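You operate a simulated robot arm through the tools that you are given. There is no shell and no other tool. Be economical: measure what you need, move in short steps, check, and stop when the job is done.

You run a simulated two-armed robot. Do the job below in one go: nothing can be reset, and whatever is moved stays where it is left.

JOB
On the top of the bench marked fittings, fold the blue cloth in half, so that its two long edges meet.
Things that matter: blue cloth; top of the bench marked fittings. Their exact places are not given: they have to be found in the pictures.

It is judged by the outcome, as a careful person would: the job done as asked, and still so three seconds after it is handed in. It fails if anything else is knocked over, pushed out of place, dropped, spilled or broken. Flat cloth is picked up by pressing the open fingertips on it (5 to 10 N) and closing them slowly along it; thin cloth reads only 2 to 8 mm in the jaws.

ROBOT AND FRAMES
Two 6-joint arms with two-finger parallel grippers on one trunk, on a base that drives. Base frame: it is fixed to the floor where the robot stands at the start and does not move with it; the origin is under the middle of the robot, x ahead of it, y to its left, z up; the surface under the hand at the start is at about z = 800. Readings come in mm, rad, newtons and seconds.
The left shoulder is at the start at [280, 185, 980], the right one opposite. With the tool pointing down near the work surface each hand reaches from about 560 to 940 mm from the robot's upright axis, wherever it stands, measured 20 degrees to its own side. Places, roughly: top of the bench marked fittings [500, 100, 800]. Payload 1.57 kg a hand.
Tool frame (each hand has its own): the origin (TCP) lies between the finger pads and is the grasp point; the fingertips stand 30 mm ahead of it; z points along the fingers, y is the line along which they close. The gripper opens to 80 mm. The fingers are 17 mm wide and 12 mm thick; the gripper's body (40 by 82 mm) begins 80 mm behind the TCP.
Orientation is told as [roll, pitch, yaw] about the base's x, y, z axes, in that order, counted from this pose: with the fingers straight down and closing along the base's y, the tool's x points along the base's -x, its y along +y and its z along -z.

CONTROLS
- The arms move only by the tool arm_command. It takes "left_commands", "right_commands" or both (then of equal length, played together; a hand with none holds still); each is a list of rows, each an object of numbers (a shift or turn left out is 0, a gripper value left out holds the last): "wx", "wy", "wz": the turn, a rotation vector about the tool's x, y, z in rad; "tx", "ty", "tz": the shift along the tool's x, y, z in mm; "claw": the finger opening in mm, from 0 to 80. In form: [{"wx": .., "wy": .., "wz": .., "tx": .., "ty": .., "tz": .., "claw": ..}, ...]. A call has 1 to 12 rows; each row shifts and turns the commanded pose from where the row before left it, along the tool's axes as they then stand. Each row takes 0.2 s and may step no farther than 50 mm and 0.15 rad from the row before; otherwise, or with a gripper value out of range, the whole call is refused. Where a pose cannot be reached the arm comes as near as it can. A force on the tool above 40 N (or 10 N above the force at the start of the call, whichever is more), or a blocked arm, ends the call early, and 0.2 s more pass. Each finger travels about 153 mm/s and halts on what it meets, pressing with about 29 N; the grip force reading is that of the motor and also rises with nothing between the fingers. The clock runs only during rows and for 0.2 s after the last one: add rows that do not move to give the fingers time. The reply holds the time, the measured pose of the TCP, the force on the tool along the base axes, the opening and the grip force, in the units named above and with some noise, with the torque about the TCP (base axes, N m) and any sound that the robot's microphone picked up.
- Cameras (640 x 400 px; columns grow to the right, rows downward): "scene" is now at [215, 8.2, 1405.4]; the picture's right is [0.03, -1.00, 0.00], its down [-0.93, -0.03, -0.36] and it looks along [0.36, 0.01, -0.93] (base axes); focal length 237 px, centre (320, 200). "left" rides on the left gripper at [72, 7, -122] in its tool frame; the picture's right is [-0.09, 1.00, 0.00], its down [-0.84, -0.08, -0.54] and it looks along [-0.54, -0.05, 0.84] (tool axes); focal length 238 px, centre (320, 200). "right" rides on the right gripper at [72, -7, -122] in its tool frame; the picture's right is [0.09, 1.00, 0.00], its down [-0.84, 0.08, -0.54] and it looks along [-0.54, 0.05, 0.84] (tool axes); focal length 238 px, centre (320, 200).
- get_image(camera): a new picture of that camera. It takes no simulated time.
- slide_trunk(by): slides the trunk up (or, below 0, down) by that many mm; the arms and the scene camera ride with it, the base frame stays. It gives what a move gives, with no picture.
- drive_base(legs): drives the robot by 1 to 6 legs, each [ahead, turn to the left] in mm and rad, along the robot's own axes; the way and the turn of a leg run together, so that a leg with both is an arc; at most 1500 mm and 3.142 rad a leg. The arms and the cameras ride along, it lands a little off, and it stops where it bumps. It gives what a move gives.
- head_to(pan, tilt): turns the head with the scene camera to pan (to the left, within 1.501 rad either way) and tilt (down, from -0.506 to 1.204), counted from straight ahead of the robot. It gives what a move gives.
- point_at(camera, pixels): there is no depth. For up to 12 entries [column, row, z] of the newest picture of that camera ("zoom" is the newest enlarged one), the place [x, y] in the base frame at which the ray of that pixel passes the height z, good to about 2 mm, but the place of the scene camera against the robot may be out by one fixed shift of up to 18 mm in any direction. It takes no simulated time.
- inspect(camera, box): a new picture of the part [left, top, right, bottom] of that camera's present view, enlarged. It takes no simulated time.
- job_done(): hands the job in; it is judged then, once.

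Work in short steps. Measure before you move; look again where a grasp or a placing could have gone wrong, and mend it. You have 80 turns and 62 pictures in all, those below and enlarged ones among them. Open the grippers and draw the arms clear of the work before you hand the job in, unless the task says otherwise; then end with one line.

The tools are called after "Request:" as a command line: name --argument value ..., lists and objects as JSON in quotes. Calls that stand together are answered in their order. arm_command: Moves the arms, as the interface text tells. Its arguments: {"type":"object","properties":{"left_commands":{"type":"array"},"right_commands":{"type":"array"}},"required":[]} The other tools are called the same way: slide_trunk (by) slides the trunk up or down; drive_base (legs) drives the base; head_to (pan, tilt) turns the head that bears the scene camera; get_image (camera) takes a picture; point_at (camera, pixels) gives the place at which the rays of pixels pass given heights; inspect (camera, box) takes an enlarged picture of a part of a camera's view; job_done () hands the job in.

At the start:

```text
time: 0.0
left_position: [538.2, 285.9, 1025.7]
left_ee_rot: [-0.001, 0.002, 0.0]
left_wrist_force: [0.4, -0.4, 0.5]
left_torque: [-0.02, 0.03, 0.03]
left_opening: 79.9
left_finger_force: 0.0
right_position: [568.7, -217.8, 966.5]
right_ee_rot: [-0.001, 0.0, 0.001]
right_wrist_force: [0.0, 0.4, -0.6]
right_torque: [-0.01, 0.0, 0.01]
right_opening: 79.7
right_finger_force: 0.0
trunk travel left (down, up): [-675.0, 315.0]
robot x, y, heading: [2.8, -0.8, 0.004]
head pan, tilt: [0.035, 1.201]
```

scene: 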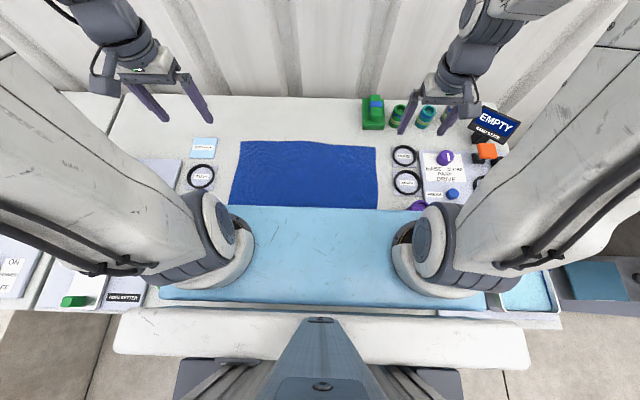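
right: 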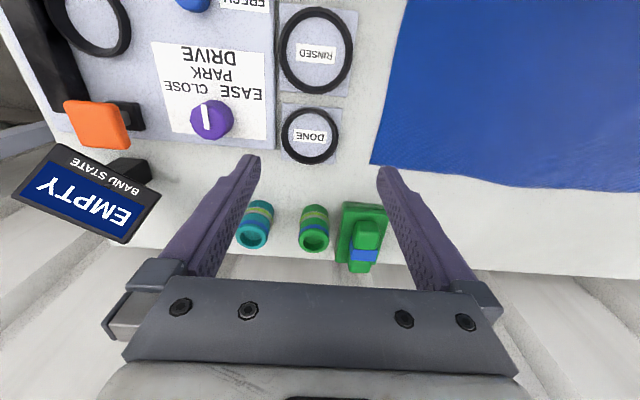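
left: 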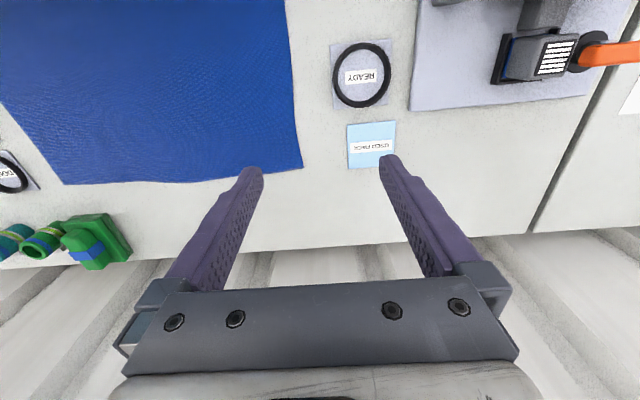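

The blue cloth spans scene pixels about (240,142)-(376,147)-(378,208)-(230,205), with a light-blue strip nearer to the robot. I enlarge that part and measure the corners at z=800.

Request:
inspect --camera "scene" --box '[150, 80, 500, 310]'

Request:
point_at --camera "scene" --pixels '[[240, 142, 800], [376, 147, 800], [378, 208, 800], [230, 205, 800], [160, 299, 800], [485, 305, 800]]'

Request:
point_at --camera "left" --pixels '[[302, 167, 800], [66, 184, 800], [285, 0, 800], [0, 105, 800], [235, 180, 800]]'

Request:
point_at --camera "right" --pixels '[[371, 163, 800], [407, 0, 800], [345, 203, 800], [500, 180, 800]]'

```text
1.74 times, centred on (325, 195) of scene
```

zoom: 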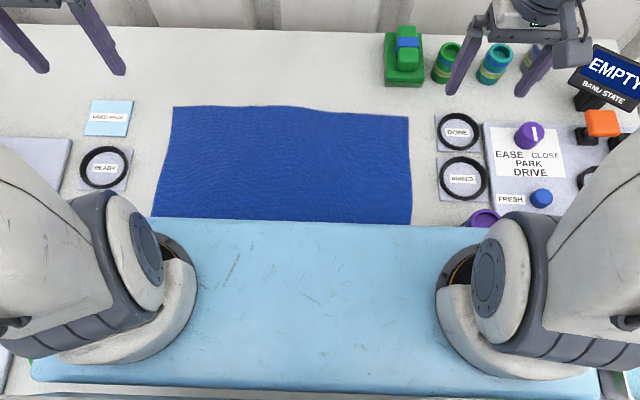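

```text
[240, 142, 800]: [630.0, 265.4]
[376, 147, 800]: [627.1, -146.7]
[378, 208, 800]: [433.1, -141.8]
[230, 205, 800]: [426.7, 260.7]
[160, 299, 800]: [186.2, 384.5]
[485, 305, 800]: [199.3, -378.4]
```

```text
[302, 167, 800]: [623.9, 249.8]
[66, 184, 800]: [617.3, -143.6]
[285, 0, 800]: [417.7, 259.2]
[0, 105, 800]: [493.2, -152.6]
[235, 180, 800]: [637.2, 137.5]
```

```text
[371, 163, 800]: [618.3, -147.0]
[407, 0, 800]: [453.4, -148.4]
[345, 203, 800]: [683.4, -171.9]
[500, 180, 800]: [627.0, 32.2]
```

The cloth's near edge meets the light-blue strip at row ~206, and I can't tell whether that strip is a mat or a cover above it. I tilt the left hand camera back toward the robot to look at it.

Request:
arm_command --left_commands '[{"wy": 0.15}, {"wy": 0.15}, {"wy": 0.15}, {"wy": 0.15}, {"wy": 0.15}]'

Request:
get_image --camera "left"

Request:
get_image --camera "scene"

```text
time: 1.2
left_position: [536.8, 286.5, 1026.4]
left_ee_rot: [0.003, 0.752, 0.003]
left_wrist_force: [-0.5, -0.1, 0.3]
left_torque: [-0.02, -0.04, 0.01]
left_opening: 80.1
left_finger_force: 0.0
right_position: [568.1, -217.9, 964.8]
right_ee_rot: [0.001, -0.001, 0.001]
right_wrist_force: [0.1, 0.9, 0.3]
right_torque: [-0.02, 0.0, 0.0]
right_opening: 79.9
right_finger_force: 0.2
trunk travel left (down, up): [-675.0, 315.0]
robot x, y, heading: [0.4, 2.0, 0.004]
head pan, tilt: [0.035, 1.201]
```

```text
57 pictures are left
```

left: 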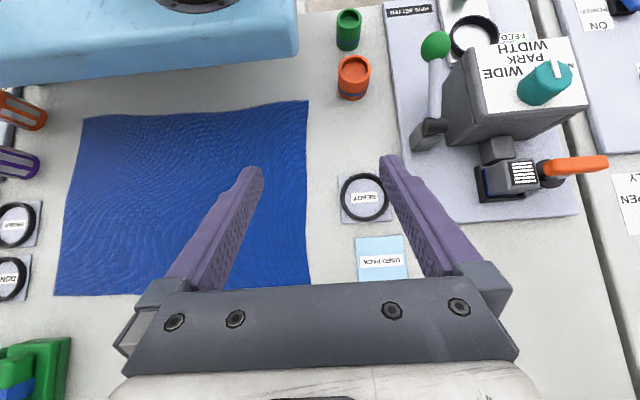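

```text
56 pictures are left
```

scene: 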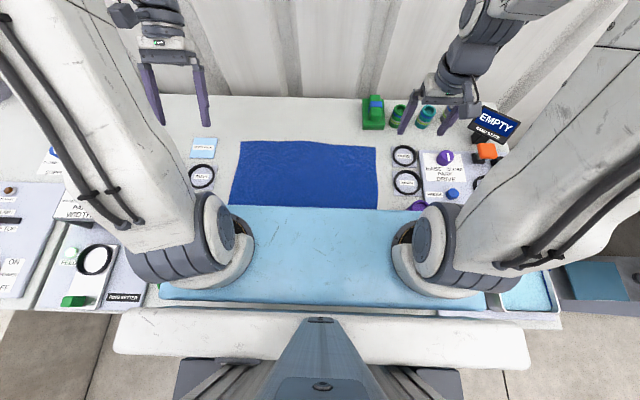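

The light-blue body is the robot's own shoulder beam, and the whole cloth now shows in the left picture. I measure its corners, edges and nearby objects.

Request:
point_at --camera "left" --pixels '[[85, 117, 800], [307, 101, 800], [312, 284, 800], [55, 294, 800], [200, 112, 800], [68, 200, 800], [306, 190, 800], [355, 98, 800], [348, 48, 800], [44, 120, 800], [38, 170, 800]]'

Request:
inspect --camera "left" --box '[0, 50, 400, 300]'

```text
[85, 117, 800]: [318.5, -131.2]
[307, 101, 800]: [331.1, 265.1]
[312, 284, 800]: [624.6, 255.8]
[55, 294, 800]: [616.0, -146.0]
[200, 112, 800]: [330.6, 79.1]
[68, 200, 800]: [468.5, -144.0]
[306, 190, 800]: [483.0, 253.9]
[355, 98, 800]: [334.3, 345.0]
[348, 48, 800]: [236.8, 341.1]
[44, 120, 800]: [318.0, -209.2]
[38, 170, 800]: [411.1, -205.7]
```

```text
1.60 times, centred on (200, 175) of left
```

zoom: 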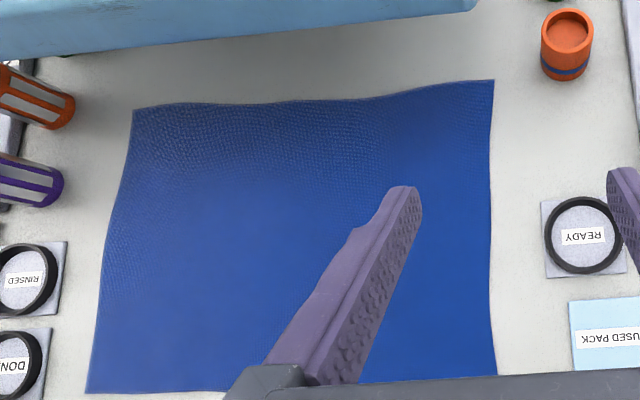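

The cloth is about 305 mm in x (320 to 625) and 405 mm in y (-146 to 262), so the long edges are the near and far ones. I'll carry the far edge onto the near one, which needs the base about 260 mm further back; first I level the left hand and bring both hands over the cloth, high up.

Request:
arm_command --left_commands '[{"wy": -0.15}, {"wy": -0.15}, {"wy": -0.15}, {"wy": -0.15}, {"wy": -0.15}, {"ty": -30}, {"ty": -20}]' --right_commands '[{"tz": -30}, {"tz": -30}, {"ty": 30}, {"ty": 30}, {"ty": 20}, {}, {}]'

Request:
drive_base --legs '[[-260, 0]]'

Request:
get_image --camera "scene"

```text
time: 2.8
left_position: [537.1, 235.4, 1024.8]
left_ee_rot: [0.001, 0.0, 0.0]
left_wrist_force: [-0.2, 0.0, 0.1]
left_torque: [0.01, 0.0, 0.02]
left_opening: 80.1
left_finger_force: 0.1
right_position: [568.1, -136.2, 1025.0]
right_ee_rot: [-0.001, 0.002, 0.0]
right_wrist_force: [0.3, 0.8, -0.5]
right_torque: [0.01, -0.03, -0.02]
right_opening: 80.0
right_finger_force: 0.1
trunk travel left (down, up): [-675.0, 315.0]
robot x, y, heading: [0.7, 0.7, 0.004]
head pan, tilt: [0.035, 1.201]
```

```text
time: 4.7
left_position: [276.8, 235.5, 1024.6]
left_ee_rot: [0.001, -0.001, -0.002]
left_wrist_force: [-0.3, -0.5, -0.1]
left_torque: [-0.01, -0.02, 0.01]
left_opening: 80.3
left_finger_force: 0.1
right_position: [308.0, -137.1, 1026.4]
right_ee_rot: [0.0, 0.0, -0.002]
right_wrist_force: [0.4, 0.4, 0.6]
right_torque: [0.01, 0.01, -0.03]
right_opening: 79.9
right_finger_force: 0.0
trunk travel left (down, up): [-675.0, 315.0]
robot x, y, heading: [-264.5, -5.4, -0.004]
head pan, tilt: [0.035, 1.201]
```

```text
54 pictures are left
```

scene: 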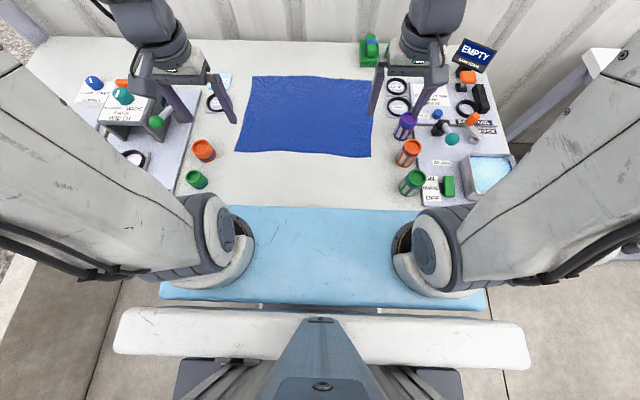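

The drive went well and the entire cloth is visible, with its far corners at (253,76) and (372,80). I move both hands out over the far corners at z ≈ 935 and look through the hand cameras.

Request:
arm_command --left_commands '[{"tx": -45}, {"tx": -45}, {"tx": -45}, {"tx": -45}, {"tx": -45}, {"tx": -40}, {"tx": -35, "tz": 30}, {"tz": 30}, {"ty": -12, "tz": 30}, {}]' --right_commands '[{"tx": -40}, {"tx": -40}, {"tx": -40}, {"tx": -40}, {"tx": -40}, {"tx": -40}, {"tx": -30, "tz": 30}, {"tz": 30}, {"ty": 25, "tz": 30}, {}]'

Request:
get_image --camera "left"

Request:
get_image --camera "right"

```text
time: 6.9
left_position: [576.9, 223.5, 934.9]
left_ee_rot: [0.0, -0.001, -0.002]
left_wrist_force: [0.1, 0.5, 0.0]
left_torque: [0.0, -0.01, 0.01]
left_opening: 80.0
left_finger_force: 0.0
right_position: [577.8, -113.7, 934.0]
right_ee_rot: [-0.001, 0.001, -0.001]
right_wrist_force: [-0.3, -0.9, -0.2]
right_torque: [-0.02, -0.01, -0.01]
right_opening: 79.9
right_finger_force: 0.0
trunk travel left (down, up): [-675.0, 315.0]
robot x, y, heading: [-259.8, 1.0, -0.001]
head pan, tilt: [0.035, 1.201]
```

```text
53 pictures are left
```

left: 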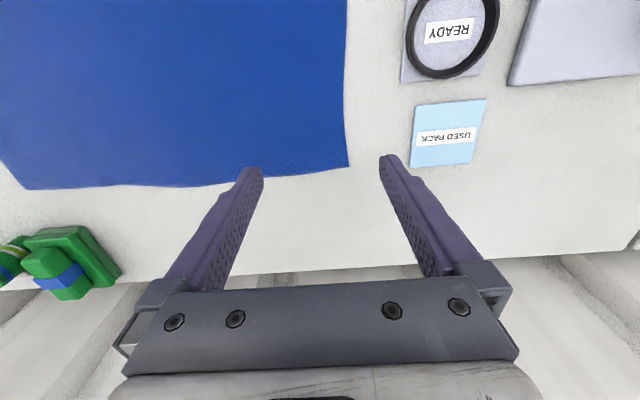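

```text
52 pictures are left
```

right: 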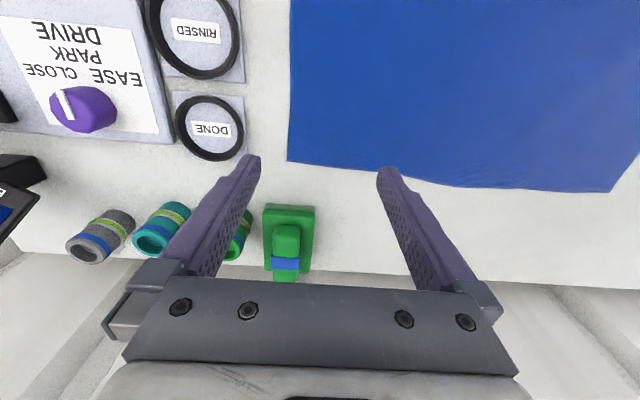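

The corners appear at (348,165) in the left picture and (288,162) in the right, with the far edge between. I measure these, the edge beside each corner, and the green block.

Request:
point_at --camera "left" --pixels '[[348, 165, 800], [300, 173, 800], [240, 182, 800], [150, 187, 800], [24, 188, 800], [345, 50, 800]]'

Request:
point_at --camera "right" --pixels '[[288, 161, 800], [340, 165, 800], [400, 178, 800], [490, 188, 800], [607, 191, 800], [264, 206, 840], [316, 208, 840], [290, 50, 800]]'

```text
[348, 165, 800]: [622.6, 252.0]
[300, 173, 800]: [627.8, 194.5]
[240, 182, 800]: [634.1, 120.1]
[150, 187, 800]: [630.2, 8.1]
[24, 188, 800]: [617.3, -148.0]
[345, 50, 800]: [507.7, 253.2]
```

```text
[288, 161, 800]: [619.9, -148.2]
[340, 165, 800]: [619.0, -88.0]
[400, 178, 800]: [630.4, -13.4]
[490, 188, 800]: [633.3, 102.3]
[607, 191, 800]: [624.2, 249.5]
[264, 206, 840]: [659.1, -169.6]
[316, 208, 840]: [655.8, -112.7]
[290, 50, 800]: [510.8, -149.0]
```

Far corners: left (623,252), right (619,-148). I move above the grasp points (left 615,217; right 611,-113) with openings of 44 mm and descend to TCP z ≈ 845.

Request:
arm_command --left_commands '[{"tx": -20, "ty": -6, "claw": 44}, {"tx": -18}, {"tz": 30}, {"tz": 30}, {"tz": 30}, {}]' --right_commands '[{"tx": -18, "claw": 44}, {"tx": -15}, {"tz": 30}, {"tz": 30}, {"tz": 29}, {}]'

Request:
get_image --camera "left"

Request:
get_image --camera "right"

```text
time: 8.3
left_position: [613.3, 218.1, 844.8]
left_ee_rot: [0.0, 0.0, -0.001]
left_wrist_force: [0.1, 0.9, -0.6]
left_torque: [0.01, 0.0, 0.04]
left_opening: 43.9
left_finger_force: 0.0
right_position: [609.2, -113.3, 846.3]
right_ee_rot: [-0.001, 0.0, -0.001]
right_wrist_force: [0.2, -0.3, -0.9]
right_torque: [0.0, 0.03, 0.04]
right_opening: 44.1
right_finger_force: 0.1
trunk travel left (down, up): [-675.0, 315.0]
robot x, y, heading: [-262.6, 0.9, -0.001]
head pan, tilt: [0.035, 1.201]
```

```text
51 pictures are left
```

left: 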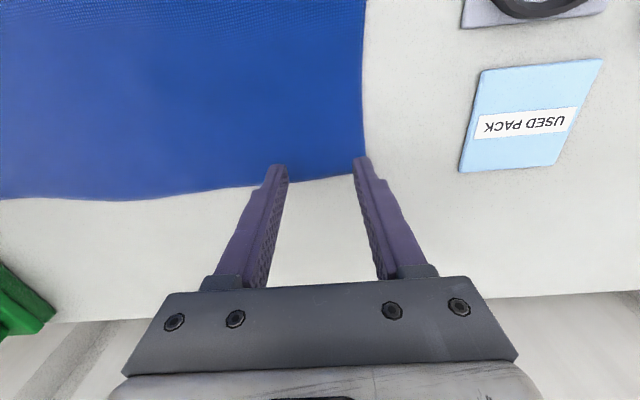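

```text
50 pictures are left
```

right: 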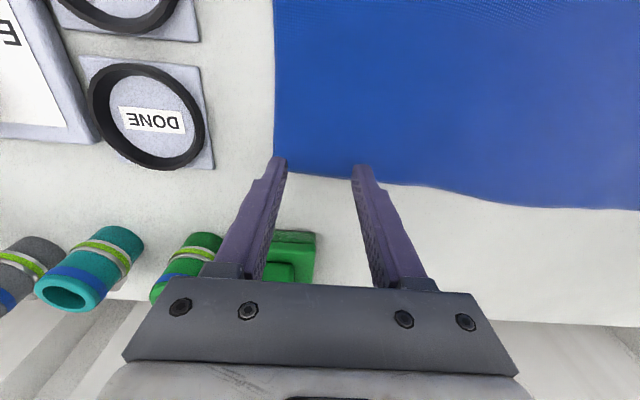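

The fingertips sit just over both corners; the outer fingers nearly on the side edges. I shift 6 mm inward and descend gently toward contact.

Request:
arm_command --left_commands '[{"ty": -6}, {"tz": 6}, {"tz": 4}, {"tz": 2}, {}]' --right_commands '[{"ty": 6}, {"tz": 6}, {"tz": 5}, {"tz": 2}, {}]'

```text
time: 9.5
left_position: [613.7, 212.6, 833.5]
left_ee_rot: [0.0, 0.001, -0.002]
left_wrist_force: [-0.4, -0.3, 0.4]
left_torque: [-0.04, 0.02, 0.01]
left_opening: 43.8
left_finger_force: 0.1
right_position: [609.6, -107.5, 834.0]
right_ee_rot: [0.0, 0.0, 0.0]
right_wrist_force: [-0.4, -0.3, 0.7]
right_torque: [-0.03, 0.05, 0.02]
right_opening: 44.0
right_finger_force: 0.1
trunk travel left (down, up): [-675.0, 315.0]
robot x, y, heading: [-262.2, 4.8, -0.004]
head pan, tilt: [0.035, 1.201]
```

No contact yet at z ≈ 833.7; I go on in 1.5 mm steps.

Request:
arm_command --left_commands '[{"tz": 1.5}, {"tz": 1}, {}]' --right_commands '[{"tz": 1.5}, {"tz": 1}, {}]'

```text
time: 10.3
left_position: [613.2, 210.5, 830.3]
left_ee_rot: [-0.002, -0.002, -0.002]
left_wrist_force: [0.1, 0.2, 2.9]
left_torque: [-0.03, -0.01, -0.04]
left_opening: 43.8
left_finger_force: 0.1
right_position: [608.8, -107.6, 831.1]
right_ee_rot: [-0.001, -0.001, -0.001]
right_wrist_force: [-0.2, 0.7, 4.1]
right_torque: [0.0, 0.03, 0.01]
right_opening: 44.2
right_finger_force: 0.1
trunk travel left (down, up): [-675.0, 315.0]
robot x, y, heading: [-261.8, 0.7, -0.0]
head pan, tilt: [0.035, 1.201]
```

Contact is there (2.9 N and 4.1 N). I press slightly more to reach about 7 N.

Request:
arm_command --left_commands '[{"tz": 1}, {}]' --right_commands '[{"tz": 0.7}, {}]'

```text
time: 10.9
left_position: [613.8, 212.1, 831.6]
left_ee_rot: [-0.002, -0.003, -0.001]
left_wrist_force: [-0.4, 0.0, 7.9]
left_torque: [-0.01, -0.01, 0.03]
left_opening: 44.1
left_finger_force: 0.0
right_position: [609.3, -108.0, 832.1]
right_ee_rot: [0.0, -0.001, -0.001]
right_wrist_force: [-1.5, 0.4, 8.0]
right_torque: [0.07, 0.02, 0.02]
right_opening: 44.0
right_finger_force: 0.1
trunk travel left (down, up): [-675.0, 315.0]
robot x, y, heading: [-262.2, -4.3, -0.0]
head pan, tilt: [0.035, 1.201]
```

Both press with 8 N. I close the fingers slowly along the cloth.

Request:
arm_command --left_commands '[{"claw": 40}, {"claw": 36}, {"claw": 32}, {"claw": 28}, {"claw": 24}, {"claw": 20}, {"claw": 16}, {"claw": 12}, {"claw": 8}, {"claw": 4}, {"claw": 0}, {}]' --right_commands '[{"claw": 40}, {"claw": 36}, {"claw": 32}, {"claw": 28}, {"claw": 24}, {"claw": 20}, {"claw": 16}, {"claw": 12}, {"claw": 8}, {"claw": 4}, {"claw": 0}, {}]'

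Request:
get_image --camera "left"

Request:
get_image --camera "right"

```text
time: 13.5
left_position: [612.7, 211.7, 831.7]
left_ee_rot: [-0.001, -0.002, -0.002]
left_wrist_force: [-0.7, -1.4, 17.1]
left_torque: [-0.03, 0.06, -0.04]
left_opening: 2.0
left_finger_force: 23.6
right_position: [608.5, -106.8, 831.4]
right_ee_rot: [-0.001, -0.002, -0.002]
right_wrist_force: [-0.4, 1.2, 11.6]
right_torque: [0.02, 0.03, 0.02]
right_opening: 0.2
right_finger_force: 21.0
trunk travel left (down, up): [-675.0, 315.0]
robot x, y, heading: [-263.0, 3.9, 0.001]
head pan, tilt: [0.035, 1.201]
```

```text
49 pictures are left
```

left: 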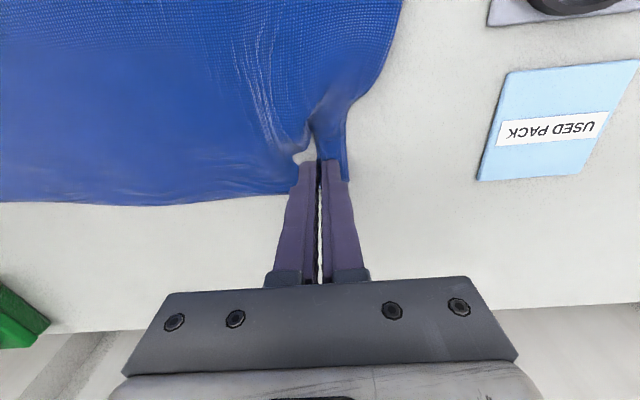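

```text
48 pictures are left
```

right: 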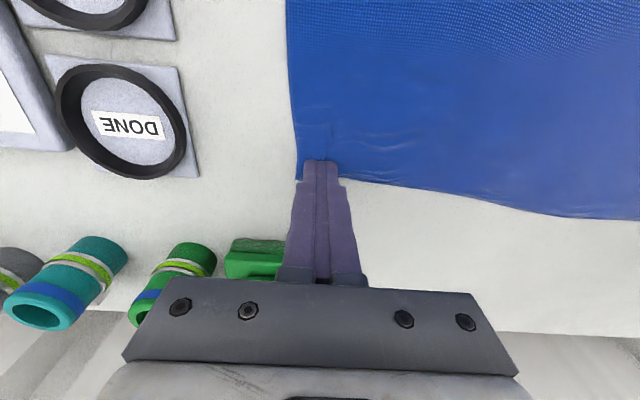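

The left hand has cloth (2.0 mm, a ridge visible at its tips); the right slipped (0.2 mm). I lift the right a little, reopen it, go 6 mm further inward and press anew, keeping the left gripped.

Request:
arm_command --right_commands '[{"tz": -6}, {"claw": 44, "tx": 6}, {}, {"tz": 3}, {"tz": 2.5}, {}]'

```text
time: 14.9
left_position: [613.3, 212.1, 831.7]
left_ee_rot: [0.001, -0.001, -0.002]
left_wrist_force: [-2.0, 2.1, 23.1]
left_torque: [0.03, 0.07, 0.0]
left_opening: 1.8
left_finger_force: 23.5
right_position: [602.7, -105.8, 831.2]
right_ee_rot: [0.001, -0.001, -0.002]
right_wrist_force: [-0.3, -0.6, 1.7]
right_torque: [0.02, 0.02, 0.0]
right_opening: 43.8
right_finger_force: 0.1
trunk travel left (down, up): [-675.0, 315.0]
robot x, y, heading: [-261.3, 1.6, -0.004]
head pan, tilt: [0.035, 1.201]
```

The left presses at 23 N, so I ease it up 2 mm, while pressing the right to about 9 N.

Request:
arm_command --right_commands '[{"tz": 1.2}, {"tz": 0.4}, {}]' --left_commands '[{"tz": -1}, {"tz": -1.5}, {}]'

```text
time: 15.7
left_position: [612.3, 211.1, 831.5]
left_ee_rot: [0.002, 0.005, -0.002]
left_wrist_force: [0.0, -0.1, 1.0]
left_torque: [0.0, -0.01, -0.02]
left_opening: 2.1
left_finger_force: 23.3
right_position: [602.8, -107.6, 830.7]
right_ee_rot: [-0.001, -0.003, -0.002]
right_wrist_force: [-3.7, -0.2, 18.1]
right_torque: [0.53, 0.02, 0.13]
right_opening: 44.2
right_finger_force: 0.0
trunk travel left (down, up): [-675.0, 315.0]
robot x, y, heading: [-262.9, 3.3, 0.002]
head pan, tilt: [0.035, 1.201]
```

The right presses 18 N, too much; I ease it 0.8 mm and check while beginning the slow closing.

Request:
arm_command --right_commands '[{"tz": -0.8}, {}]'

```text
time: 16.3
left_position: [613.1, 212.0, 833.1]
left_ee_rot: [0.0, 0.0, 0.0]
left_wrist_force: [0.7, -0.2, -0.6]
left_torque: [0.03, 0.02, 0.02]
left_opening: 1.8
left_finger_force: 23.9
right_position: [603.8, -107.7, 830.9]
right_ee_rot: [-0.002, -0.001, -0.002]
right_wrist_force: [-1.8, 0.4, 16.7]
right_torque: [0.5, -0.08, -0.01]
right_opening: 44.2
right_finger_force: 0.2
trunk travel left (down, up): [-675.0, 315.0]
robot x, y, heading: [-260.1, -3.2, -0.004]
head pan, tilt: [0.035, 1.201]
```

Still 16.7 N; I ease another 0.8 mm.

Request:
arm_command --right_commands '[{"tz": -0.9}, {}]'

Request:
get_image --camera "right"

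```text
time: 16.9
left_position: [612.9, 211.2, 834.2]
left_ee_rot: [0.001, 0.0, -0.001]
left_wrist_force: [0.5, 0.0, 0.2]
left_torque: [0.0, 0.01, 0.01]
left_opening: 2.2
left_finger_force: 23.6
right_position: [603.5, -108.7, 830.9]
right_ee_rot: [0.0, 0.0, -0.002]
right_wrist_force: [1.9, 0.4, 11.7]
right_torque: [0.36, -0.1, -0.06]
right_opening: 44.1
right_finger_force: 0.8
trunk travel left (down, up): [-675.0, 315.0]
robot x, y, heading: [-262.0, 0.5, 0.002]
head pan, tilt: [0.035, 1.201]
```

```text
47 pictures are left
```

right: 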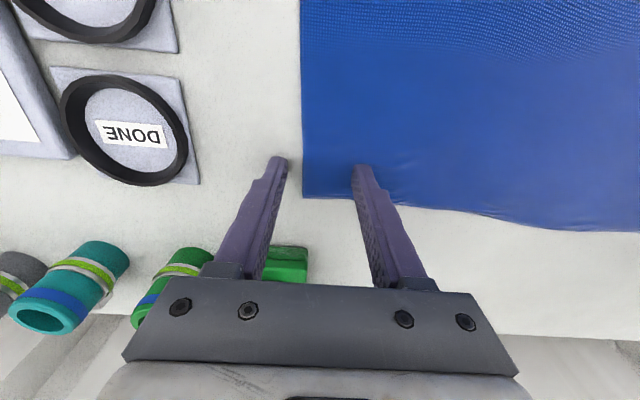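

The cloth corner now lies between the fingers at (303,197): the outer finger is on bare bench. I lift, shift 24 mm toward +y, and press again.

Request:
arm_command --right_commands '[{"tz": -6}, {"ty": 24}, {}, {"tz": 4}, {"tz": 1.5}, {}]'

Request:
get_image --camera "right"

```text
time: 18.3
left_position: [614.1, 211.2, 832.7]
left_ee_rot: [0.0, 0.0, -0.002]
left_wrist_force: [-1.1, -0.4, -0.1]
left_torque: [-0.03, -0.01, 0.0]
left_opening: 2.0
left_finger_force: 23.8
right_position: [606.2, -83.8, 831.5]
right_ee_rot: [0.001, 0.0, -0.003]
right_wrist_force: [-1.7, -0.3, 3.8]
right_torque: [0.06, 0.07, -0.02]
right_opening: 43.6
right_finger_force: 0.1
trunk travel left (down, up): [-675.0, 315.0]
robot x, y, heading: [-264.2, -0.9, -0.004]
head pan, tilt: [0.035, 1.201]
```

```text
46 pictures are left
```

right: 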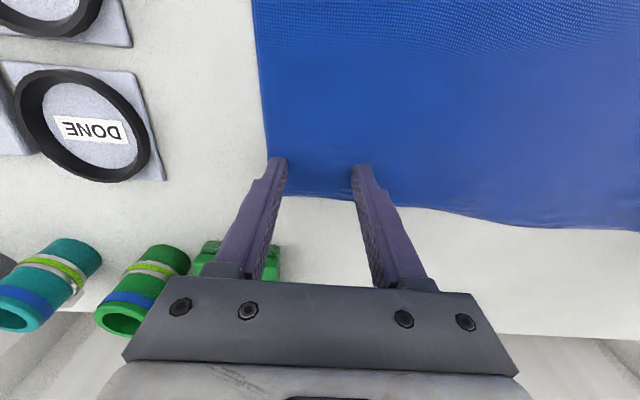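

Both right fingers are now on the cloth (edge at ~row 195). I press a bit more, then close slowly.

Request:
arm_command --right_commands '[{"tz": 0.7}, {"claw": 40}, {"claw": 36}, {"claw": 32}, {"claw": 28}, {"claw": 24}, {"claw": 20}, {"claw": 16}, {"claw": 12}, {"claw": 8}, {"claw": 3}, {"claw": 0}]'

Request:
get_image --camera "right"

```text
time: 20.9
left_position: [614.1, 211.9, 833.0]
left_ee_rot: [0.001, 0.0, -0.001]
left_wrist_force: [0.0, -2.5, -0.2]
left_torque: [-0.1, 0.03, -0.03]
left_opening: 2.0
left_finger_force: 23.6
right_position: [602.8, -83.4, 831.3]
right_ee_rot: [-0.001, -0.002, -0.001]
right_wrist_force: [0.7, 1.4, 15.5]
right_torque: [0.03, -0.03, 0.0]
right_opening: 2.4
right_finger_force: 23.8
trunk travel left (down, up): [-675.0, 315.0]
robot x, y, heading: [-262.5, 2.8, -0.003]
head pan, tilt: [0.035, 1.201]
```

```text
45 pictures are left
```

right: 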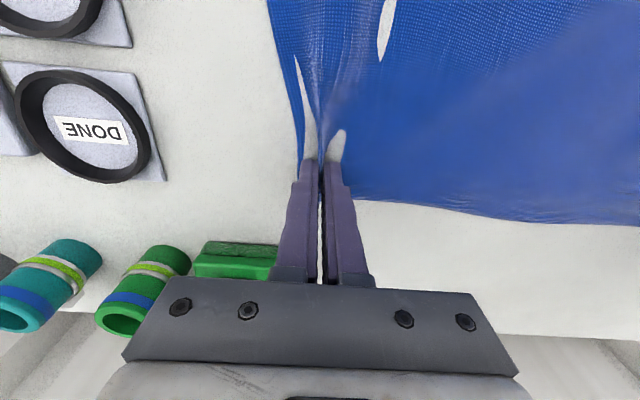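

Both grippers hold cloth (2.0 and 2.4 mm). I lift and carry both along the first quarter of an arc (140 mm radius) toward the robot.

Request:
arm_command --left_commands '[{"tx": 2.7, "tz": -27.3}, {"tx": 8, "tz": -26.3}, {"tx": 13, "tz": -24.2}, {"tx": 17.4, "tz": -21.2}, {"tx": 21.2, "tz": -17.4}, {"tx": 24.2, "tz": -13}, {"tx": 26.3, "tz": -8}, {"tx": 27.3, "tz": -2.7}, {}]' --right_commands '[{"tx": 2.7, "tz": -27.3}, {"tx": 8, "tz": -26.3}, {"tx": 13, "tz": -24.2}, {"tx": 17.4, "tz": -21.2}, {"tx": 21.2, "tz": -17.4}, {"tx": 24.2, "tz": -13}, {"tx": 26.3, "tz": -8}, {"tx": 27.3, "tz": -2.7}, {}]'

Request:
inspect --camera "scene" --box '[160, 40, 480, 240]'

```text
time: 22.9
left_position: [472.5, 212.0, 973.3]
left_ee_rot: [0.002, 0.0, -0.002]
left_wrist_force: [0.1, -3.0, 0.9]
left_torque: [-0.1, -0.01, -0.03]
left_opening: 2.0
left_finger_force: 23.7
right_position: [461.6, -83.0, 972.6]
right_ee_rot: [0.0, 0.0, -0.002]
right_wrist_force: [0.2, 3.3, -0.2]
right_torque: [0.07, -0.01, 0.03]
right_opening: 2.5
right_finger_force: 24.5
trunk travel left (down, up): [-675.0, 315.0]
robot x, y, heading: [-266.3, -2.7, -0.003]
head pan, tilt: [0.035, 1.201]
```

```text
2.00 times, centred on (320, 140) of scene
```

zoom: 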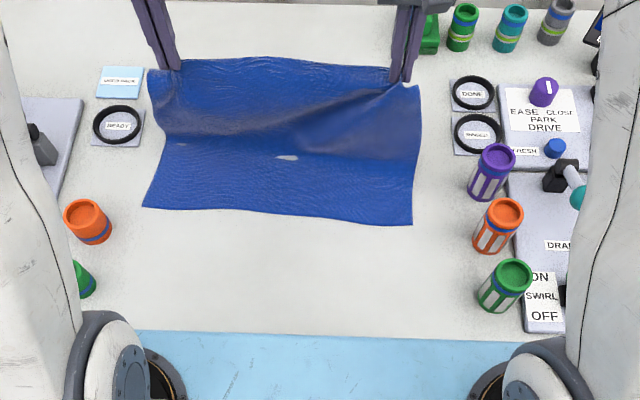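

The cloth is held by both hands and hangs as planned. I measure the near corners at zoom (143,208) and (410,224).

Request:
point_at --camera "zoom" --pixels '[[143, 208, 802], [410, 224, 802], [280, 214, 802], [183, 140, 802], [415, 160, 802], [107, 147, 800], [104, 95, 800]]'

Request:
get_image --camera "left"

Request:
get_image --camera "right"

```text
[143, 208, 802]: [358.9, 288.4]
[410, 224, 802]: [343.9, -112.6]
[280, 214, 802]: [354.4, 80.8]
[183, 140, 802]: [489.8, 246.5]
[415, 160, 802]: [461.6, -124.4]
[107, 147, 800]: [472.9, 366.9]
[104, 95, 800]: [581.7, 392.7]
```

```text
43 pictures are left
```

left: 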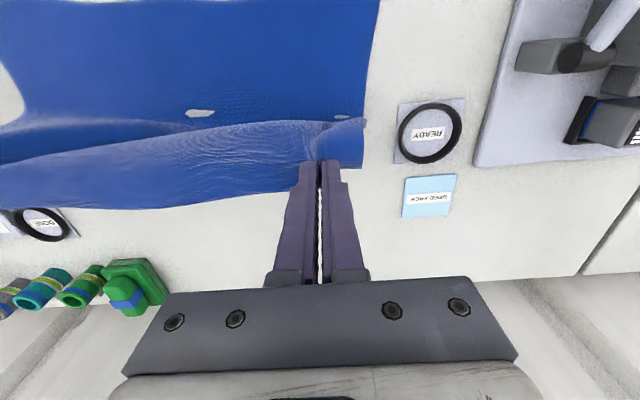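

```text
42 pictures are left
```

right: 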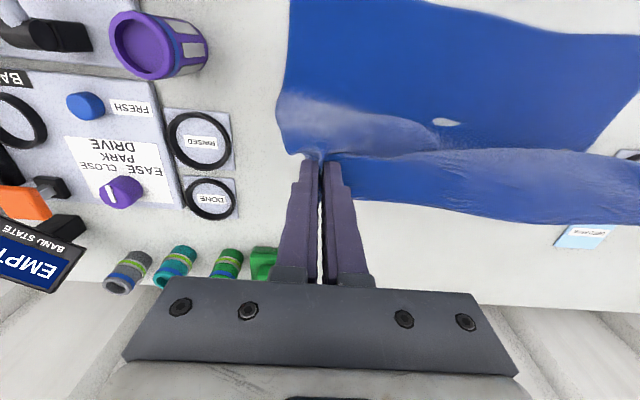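

I compare the scene camera with the left hand camera on the fixed READY ring to get the scene camera's shift.

Request:
point_at --camera "left" --pixels '[[430, 135, 803], [453, 180, 802], [402, 216, 802], [407, 178, 802]]'

Request:
point_at --camera "zoom" --pixels '[[118, 124, 803], [136, 98, 802], [102, 67, 802], [143, 68, 802], [98, 97, 802]]'

Request:
point_at --camera "right" --pixels '[[198, 143, 803], [211, 199, 803]]'

Request:
point_at --camera "zoom" --pixels '[[478, 133, 803], [473, 93, 803]]'

```text
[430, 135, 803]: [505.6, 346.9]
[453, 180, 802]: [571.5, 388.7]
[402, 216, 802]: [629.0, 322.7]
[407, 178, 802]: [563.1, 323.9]
```

```text
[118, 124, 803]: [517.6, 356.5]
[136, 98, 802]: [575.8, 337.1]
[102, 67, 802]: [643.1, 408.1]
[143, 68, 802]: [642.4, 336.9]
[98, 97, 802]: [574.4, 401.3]
```

```text
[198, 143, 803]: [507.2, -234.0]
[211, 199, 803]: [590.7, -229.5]
```

```text
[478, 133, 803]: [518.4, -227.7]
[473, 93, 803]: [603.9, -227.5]
```

The scene camera reads about (+12, +8) too high, so the near edge truly runs from (347,280) to (332,-121). I tilt both hands (fingers pointing forward and down, so the edge tail isn't tucked under) and carry on along the arc, stopping above the near edge.

Request:
arm_command --left_commands '[{"wy": -0.15}, {"wy": -0.15}, {"wy": -0.15}, {"wy": -0.15}, {"wy": -0.15}, {"tx": 21.8, "tz": -16.6, "ty": 2.5}, {"tx": 24.7, "tz": -12.1, "ty": 2.5}, {"tx": 26.6, "tz": -7, "ty": 2.5}, {"tx": 27.4, "tz": -1.7, "ty": 2.5}, {"tx": 27.2, "tz": 3.7, "ty": 2.5}, {"tx": 26, "tz": 8.9, "ty": 2.5}, {}]' --right_commands '[{"wy": -0.15}, {"wy": -0.15}, {"wy": -0.15}, {"wy": -0.15}, {"wy": -0.15}, {"tx": 21.8, "tz": -16.6, "ty": 1.3}, {"tx": 24.7, "tz": -12.1, "ty": 1.3}, {"tx": 26.6, "tz": -7, "ty": 1.3}, {"tx": 27.4, "tz": -1.7, "ty": 1.3}, {"tx": 27.2, "tz": 3.7, "ty": 1.3}, {"tx": 26, "tz": 8.9, "ty": 1.3}, {}]'

Request:
inspect --camera "scene" --box '[160, 40, 480, 240]'

```text
time: 25.5
left_position: [377.9, 237.1, 921.7]
left_ee_rot: [-0.011, -0.561, -0.002]
left_wrist_force: [0.1, -4.5, 0.1]
left_torque: [-0.07, 0.06, -0.15]
left_opening: 2.2
left_finger_force: 24.1
left hand out of reach, approached as far as the arm can: row 5, 9, 10, 11
right_position: [366.1, -58.6, 895.0]
right_ee_rot: [-0.04, -0.672, 0.003]
right_wrist_force: [0.2, 4.9, -0.2]
right_torque: [0.1, -0.04, 0.1]
right_opening: 2.5
right_finger_force: 24.1
right hand out of reach, approached as far as the arm can: row 5, 9, 10, 11
trunk travel left (down, up): [-675.0, 315.0]
robot x, y, heading: [-261.6, -4.2, -0.003]
head pan, tilt: [0.035, 1.201]
```

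```text
2.00 times, centred on (320, 140) of scene
```

zoom: 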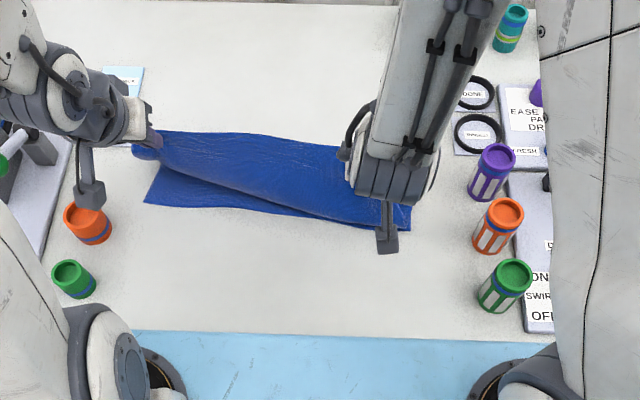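

The tilt makes the hands too near to reach fully. I'll step the base back in small legs while extending the arms: first 40 mm back, then 40 mm forward with the arms.

Request:
drive_base --legs '[[-40, 0]]'

Request:
arm_command --left_commands '[{"tx": -14.6, "tz": 13.6}, {"tx": -14.6, "tz": 13.6}, {}]' --right_commands '[{"tx": -14.6, "tz": 13.6}, {"tx": -14.6, "tz": 13.6}, {}]'

```text
time: 26.4
left_position: [336.6, 236.6, 920.4]
left_ee_rot: [-0.011, -0.56, -0.001]
left_wrist_force: [-0.2, -5.3, -0.4]
left_torque: [-0.1, -0.02, -0.14]
left_opening: 2.1
left_finger_force: 23.6
right_position: [326.0, -59.1, 895.8]
right_ee_rot: [-0.039, -0.675, 0.004]
right_wrist_force: [0.6, 5.2, 0.0]
right_torque: [0.1, -0.02, 0.12]
right_opening: 2.9
right_finger_force: 24.2
trunk travel left (down, up): [-675.0, 315.0]
robot x, y, heading: [-304.1, 0.3, -0.002]
head pan, tilt: [0.035, 1.201]
```

```text
time: 27.1
left_position: [377.0, 236.7, 912.4]
left_ee_rot: [-0.011, -0.561, -0.004]
left_wrist_force: [0.9, -4.0, -0.7]
left_torque: [-0.09, 0.01, -0.15]
left_opening: 2.0
left_finger_force: 24.0
right_position: [365.9, -59.0, 892.9]
right_ee_rot: [-0.039, -0.673, 0.003]
right_wrist_force: [0.3, 4.9, -0.3]
right_torque: [0.1, -0.03, 0.11]
right_opening: 2.4
right_finger_force: 24.3
trunk travel left (down, up): [-675.0, 315.0]
robot x, y, heading: [-305.2, -1.1, -0.002]
head pan, tilt: [0.035, 1.201]
```

The commands follow the measured pose and the arms now have reach. I drive back another 40 mm, bringing the held edge over the near edge, and lower both hands.

Request:
drive_base --legs '[[-40, 0]]'

Request:
arm_command --left_commands '[{"tx": 9.3, "tz": 14.8}, {"tx": 9.3, "tz": 14.8}, {"tx": 9.3, "tz": 14.8}, {"tx": 9.3, "tz": 14.8}, {}]' --right_commands '[{"tx": 9.6, "tz": 9.2}, {"tx": 9.6, "tz": 9.3}, {"tx": 9.6, "tz": 9.3}, {"tx": 9.6, "tz": 9.2}, {}]'

Request:
inspect --camera "scene" --box '[160, 20, 480, 220]'

```text
time: 28.0
left_position: [336.9, 235.9, 914.9]
left_ee_rot: [-0.011, -0.559, -0.003]
left_wrist_force: [-0.7, -5.6, -0.5]
left_torque: [-0.09, 0.04, -0.15]
left_opening: 2.0
left_finger_force: 23.5
right_position: [326.8, -60.4, 893.4]
right_ee_rot: [-0.038, -0.673, 0.004]
right_wrist_force: [0.1, 4.7, -0.2]
right_torque: [0.14, 0.0, 0.12]
right_opening: 2.6
right_finger_force: 24.1
trunk travel left (down, up): [-675.0, 315.0]
robot x, y, heading: [-341.8, -0.5, -0.001]
head pan, tilt: [0.035, 1.201]
```

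```text
time: 29.2
left_position: [336.7, 237.1, 870.8]
left_ee_rot: [-0.021, -0.558, 0.0]
left_wrist_force: [0.8, -1.1, -0.6]
left_torque: [-0.02, -0.03, -0.02]
left_opening: 2.0
left_finger_force: 23.8
left hand out of reach, approached as far as the arm can: row 3, 4
right_position: [329.0, -54.7, 852.5]
right_ee_rot: [-0.048, -0.669, 0.006]
right_wrist_force: [-0.1, 0.1, -0.4]
right_torque: [0.03, -0.04, 0.0]
right_opening: 2.4
right_finger_force: 23.9
right hand out of reach, approached as far as the arm can: row 3, 4
trunk travel left (down, up): [-675.0, 315.0]
robot x, y, heading: [-339.9, -0.8, -0.007]
head pan, tilt: [0.035, 1.201]
```

```text
2.00 times, centred on (320, 120) of scene
```

zoom: 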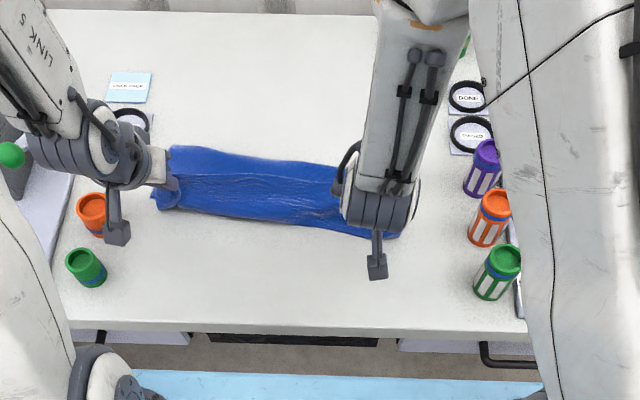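

The arms can't get lower by themselves in this tilt, so I'll lower the trunk. First I raise the right hand 15 mm to level with the left (moving it 10 mm toward the robot and 15 mm outward), then slide down 30 mm.

Request:
arm_command --right_commands '[{"tx": -0.8, "tz": -9, "ty": -7}, {"tx": -0.7, "tz": -9, "ty": -8}, {}]'

Request:
slide_trunk --by -30

Request:
inspect --camera "scene" --box '[190, 60, 400, 190]'

```text
time: 30.0
left_position: [336.3, 234.7, 871.3]
left_ee_rot: [-0.017, -0.557, -0.003]
left_wrist_force: [0.1, -11.3, -0.5]
left_torque: [-0.2, 0.02, -0.35]
left_opening: 2.1
left_finger_force: 24.1
right_position: [317.9, -67.3, 870.9]
right_ee_rot: [-0.043, -0.674, 0.008]
right_wrist_force: [1.1, 11.6, -0.5]
right_torque: [0.23, -0.06, 0.3]
right_opening: 2.4
right_finger_force: 24.1
trunk travel left (down, up): [-675.0, 315.0]
robot x, y, heading: [-342.8, 3.6, -0.002]
head pan, tilt: [0.035, 1.201]
```

```text
time: 30.8
left_position: [336.1, 235.4, 841.0]
left_ee_rot: [-0.018, -0.558, 0.001]
left_wrist_force: [-1.1, -13.0, 0.8]
left_torque: [-0.24, 0.02, -0.41]
left_opening: 2.3
left_finger_force: 24.2
right_position: [317.3, -69.1, 838.3]
right_ee_rot: [-0.043, -0.674, 0.005]
right_wrist_force: [0.6, 12.8, 0.8]
right_torque: [0.29, 0.0, 0.32]
right_opening: 2.6
right_finger_force: 24.2
trunk travel left (down, up): [-645.0, 345.0]
robot x, y, heading: [-343.7, 3.5, -0.0]
head pan, tilt: [0.035, 1.201]
```

```text
3.05 times, centred on (295, 125) of scene
```

zoom: 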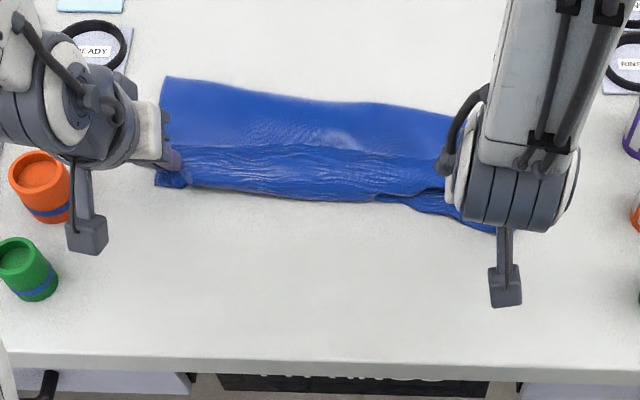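

The top edge nearly meets the near edge at left; at right some of the lower layer still shows near (440,212). I measure these spots.

Request:
point_at --camera "zoom" --pixels '[[156, 187, 802], [190, 188, 805], [300, 201, 805], [380, 202, 805], [415, 211, 802], [460, 219, 802], [495, 233, 802], [166, 77, 802], [360, 103, 802], [450, 116, 802]]'

```text
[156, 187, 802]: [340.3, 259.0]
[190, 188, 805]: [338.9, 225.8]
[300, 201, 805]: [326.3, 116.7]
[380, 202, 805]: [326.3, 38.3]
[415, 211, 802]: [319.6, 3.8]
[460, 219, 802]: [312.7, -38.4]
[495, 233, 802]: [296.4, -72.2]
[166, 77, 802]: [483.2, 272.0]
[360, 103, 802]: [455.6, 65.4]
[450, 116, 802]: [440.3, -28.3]
```

The visible flaps near the hands may be top-layer corners hanging out. I lower the trunk 7 mm, relax the sideways pull by 4 mm each, and open the fingers gently to let the cloth settle.

Request:
slide_trunk --by -7

Request:
arm_command --left_commands '[{"ty": -4}, {}, {"claw": 6}, {"claw": 12}, {"claw": 18}, {"claw": 24}, {}]' --right_commands '[{"ty": 4}, {}, {"claw": 6}, {"claw": 12}, {"claw": 18}, {"claw": 24}, {}]'

Request:
inspect --camera "scene" --box '[190, 60, 400, 190]'

```text
time: 31.3
left_position: [337.4, 236.3, 834.8]
left_ee_rot: [-0.018, -0.562, 0.0]
left_wrist_force: [1.0, -13.2, 8.4]
left_torque: [-0.28, -0.02, -0.42]
left_opening: 2.3
left_finger_force: 23.6
right_position: [319.1, -68.0, 834.3]
right_ee_rot: [-0.045, -0.673, 0.005]
right_wrist_force: [0.8, 13.4, 3.9]
right_torque: [0.34, -0.05, 0.35]
right_opening: 2.7
right_finger_force: 24.3
trunk travel left (down, up): [-638.0, 352.0]
robot x, y, heading: [-342.5, -0.7, -0.001]
head pan, tilt: [0.035, 1.201]
```

```text
time: 32.9
left_position: [335.9, 232.7, 834.0]
left_ee_rot: [-0.021, -0.557, 0.001]
left_wrist_force: [-0.2, 1.6, 2.2]
left_torque: [-0.03, 0.0, -0.01]
left_opening: 23.6
left_finger_force: 0.1
right_position: [318.6, -65.4, 831.7]
right_ee_rot: [-0.043, -0.672, 0.005]
right_wrist_force: [0.8, -0.9, 3.6]
right_torque: [0.04, -0.04, -0.01]
right_opening: 22.5
right_finger_force: 0.1
trunk travel left (down, up): [-638.0, 352.0]
robot x, y, heading: [-342.4, 2.8, -0.004]
head pan, tilt: [0.035, 1.201]
```

```text
3.05 times, centred on (295, 125) of scene
```

zoom: 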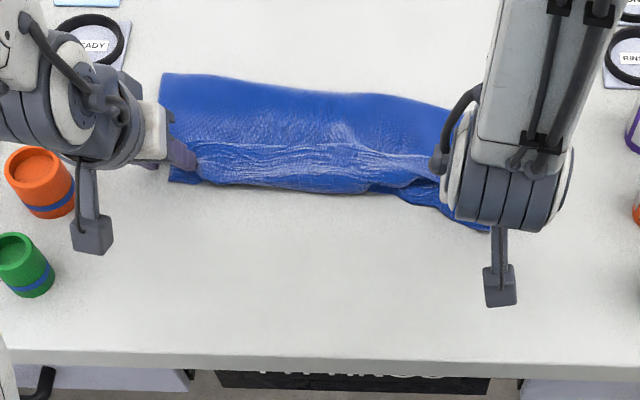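

The cloth is released. I draw both hands back along their fingers and up, then look at the result unobstructed.

Request:
arm_command --left_commands '[{"tz": -15}, {"tz": -25}, {"tz": -35}, {"tz": -40}, {"tz": -40}, {}]' --right_commands '[{"tz": -15}, {"tz": -25}, {"tz": -35}, {"tz": -40}, {"tz": -40}, {}]'

Request:
inspect --camera "scene" --box '[190, 60, 400, 190]'

Request:
get_image --camera "right"

Request:
get_image --camera "left"

```text
time: 34.3
left_position: [266.9, 237.1, 971.9]
left_ee_rot: [-0.02, -0.556, 0.003]
left_wrist_force: [-0.5, 0.3, -0.4]
left_torque: [0.03, -0.03, 0.03]
left_opening: 24.0
left_finger_force: 0.1
left hand out of reach, approached as far as the arm can: row 4, 5
right_position: [245.6, -39.6, 960.7]
right_ee_rot: [-0.043, -0.671, 0.006]
right_wrist_force: [0.5, -0.2, 0.8]
right_torque: [-0.01, -0.02, 0.01]
right_opening: 24.0
right_finger_force: 0.0
right hand out of reach, approached as far as the arm can: row 3, 4, 5
trunk travel left (down, up): [-638.0, 352.0]
robot x, y, heading: [-344.6, 1.3, -0.001]
head pan, tilt: [0.035, 1.201]
```

```text
3.05 times, centred on (295, 125) of scene
```

zoom: 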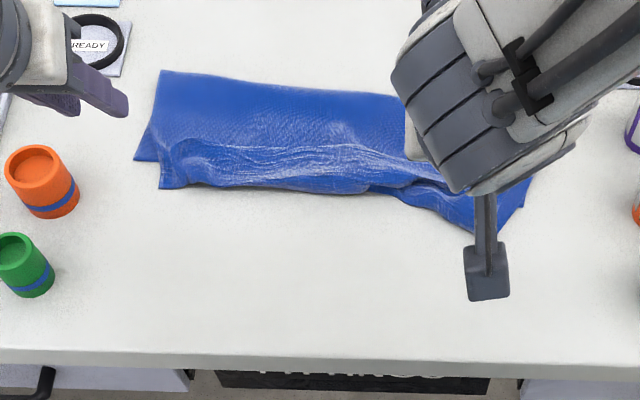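

```text
36 pictures are left
```

right: 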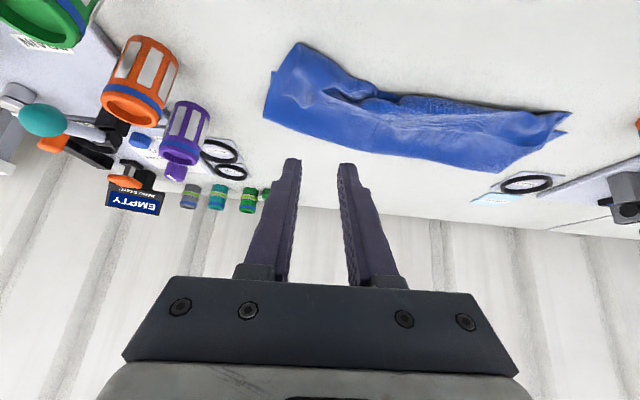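

```text
35 pictures are left
```

left: 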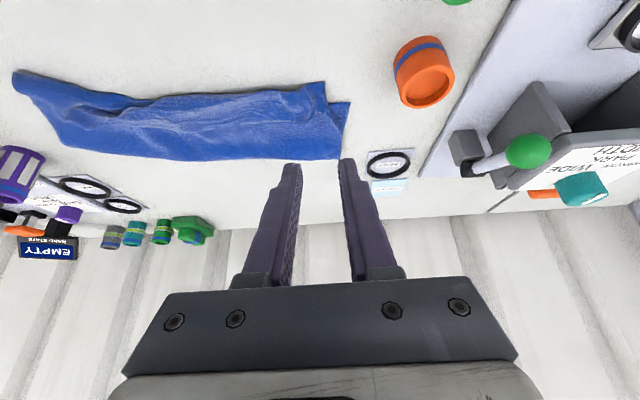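

I level both hands and move them up and outward (right toward y ≈ -160) so the scene camera sees the whole cloth.

Request:
arm_command --left_commands '[{"wy": 0.14}, {"wy": 0.14}, {"wy": 0.14}, {"wy": 0.136}, {"tz": -40}, {"tz": -40, "ty": 20}, {}]' --right_commands '[{"wy": 0.15}, {"wy": 0.15}, {"wy": 0.15}, {"wy": 0.15}, {"wy": 0.07, "tz": -30, "ty": -30}, {"tz": -40, "ty": -45}, {"ty": -45}]'

Request:
inspect --camera "scene" --box '[190, 50, 430, 200]'

```text
refused: row 6 steps farther than a row can; nothing moved
```

```text
2.67 times, centred on (310, 125) of scene
```

zoom: 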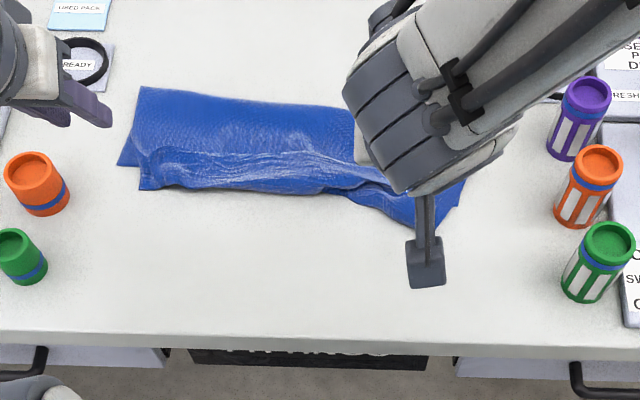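

One row was too long; I repeat it with shorter steps.

Request:
arm_command --left_commands '[{"wy": 0.14}, {"wy": 0.14}, {"wy": 0.14}, {"wy": 0.136}, {"tz": -40}, {"tz": -40, "ty": 20}, {}, {}]' --right_commands '[{"wy": 0.14}, {"wy": 0.14}, {"wy": 0.14}, {"wy": 0.14}, {"wy": 0.11}, {"tz": -30, "ty": -30}, {"tz": -30, "ty": -35}, {"ty": -45}]'

Request:
inspect --camera "scene" --box '[190, 50, 430, 200]'

Request:
get_image --camera "left"

```text
time: 36.1
left_position: [266.2, 260.3, 1049.1]
left_ee_rot: [-0.014, -0.003, -0.011]
left_wrist_force: [-0.1, 0.2, 0.0]
left_torque: [0.0, 0.0, 0.0]
left_opening: 23.8
left_finger_force: 0.0
right_position: [242.7, -147.6, 1024.8]
right_ee_rot: [-0.035, -0.002, -0.021]
right_wrist_force: [0.8, 1.0, -0.3]
right_torque: [-0.01, -0.02, -0.03]
right_opening: 24.1
right_finger_force: 0.0
trunk travel left (down, up): [-638.0, 352.0]
robot x, y, heading: [-343.5, -1.1, -0.001]
head pan, tilt: [0.035, 1.201]
```

```text
2.67 times, centred on (310, 125) of scene
```

zoom: 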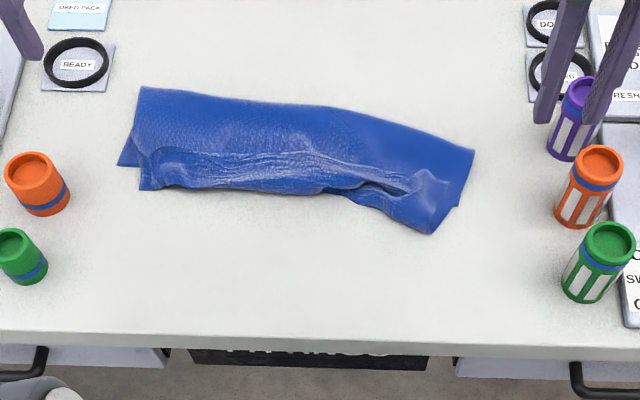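

```text
32 pictures are left
```

left: 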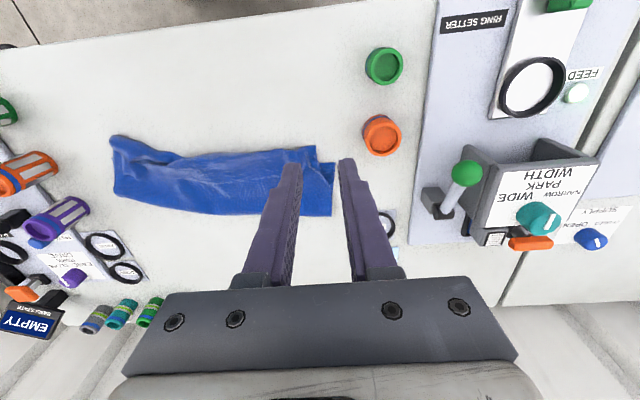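

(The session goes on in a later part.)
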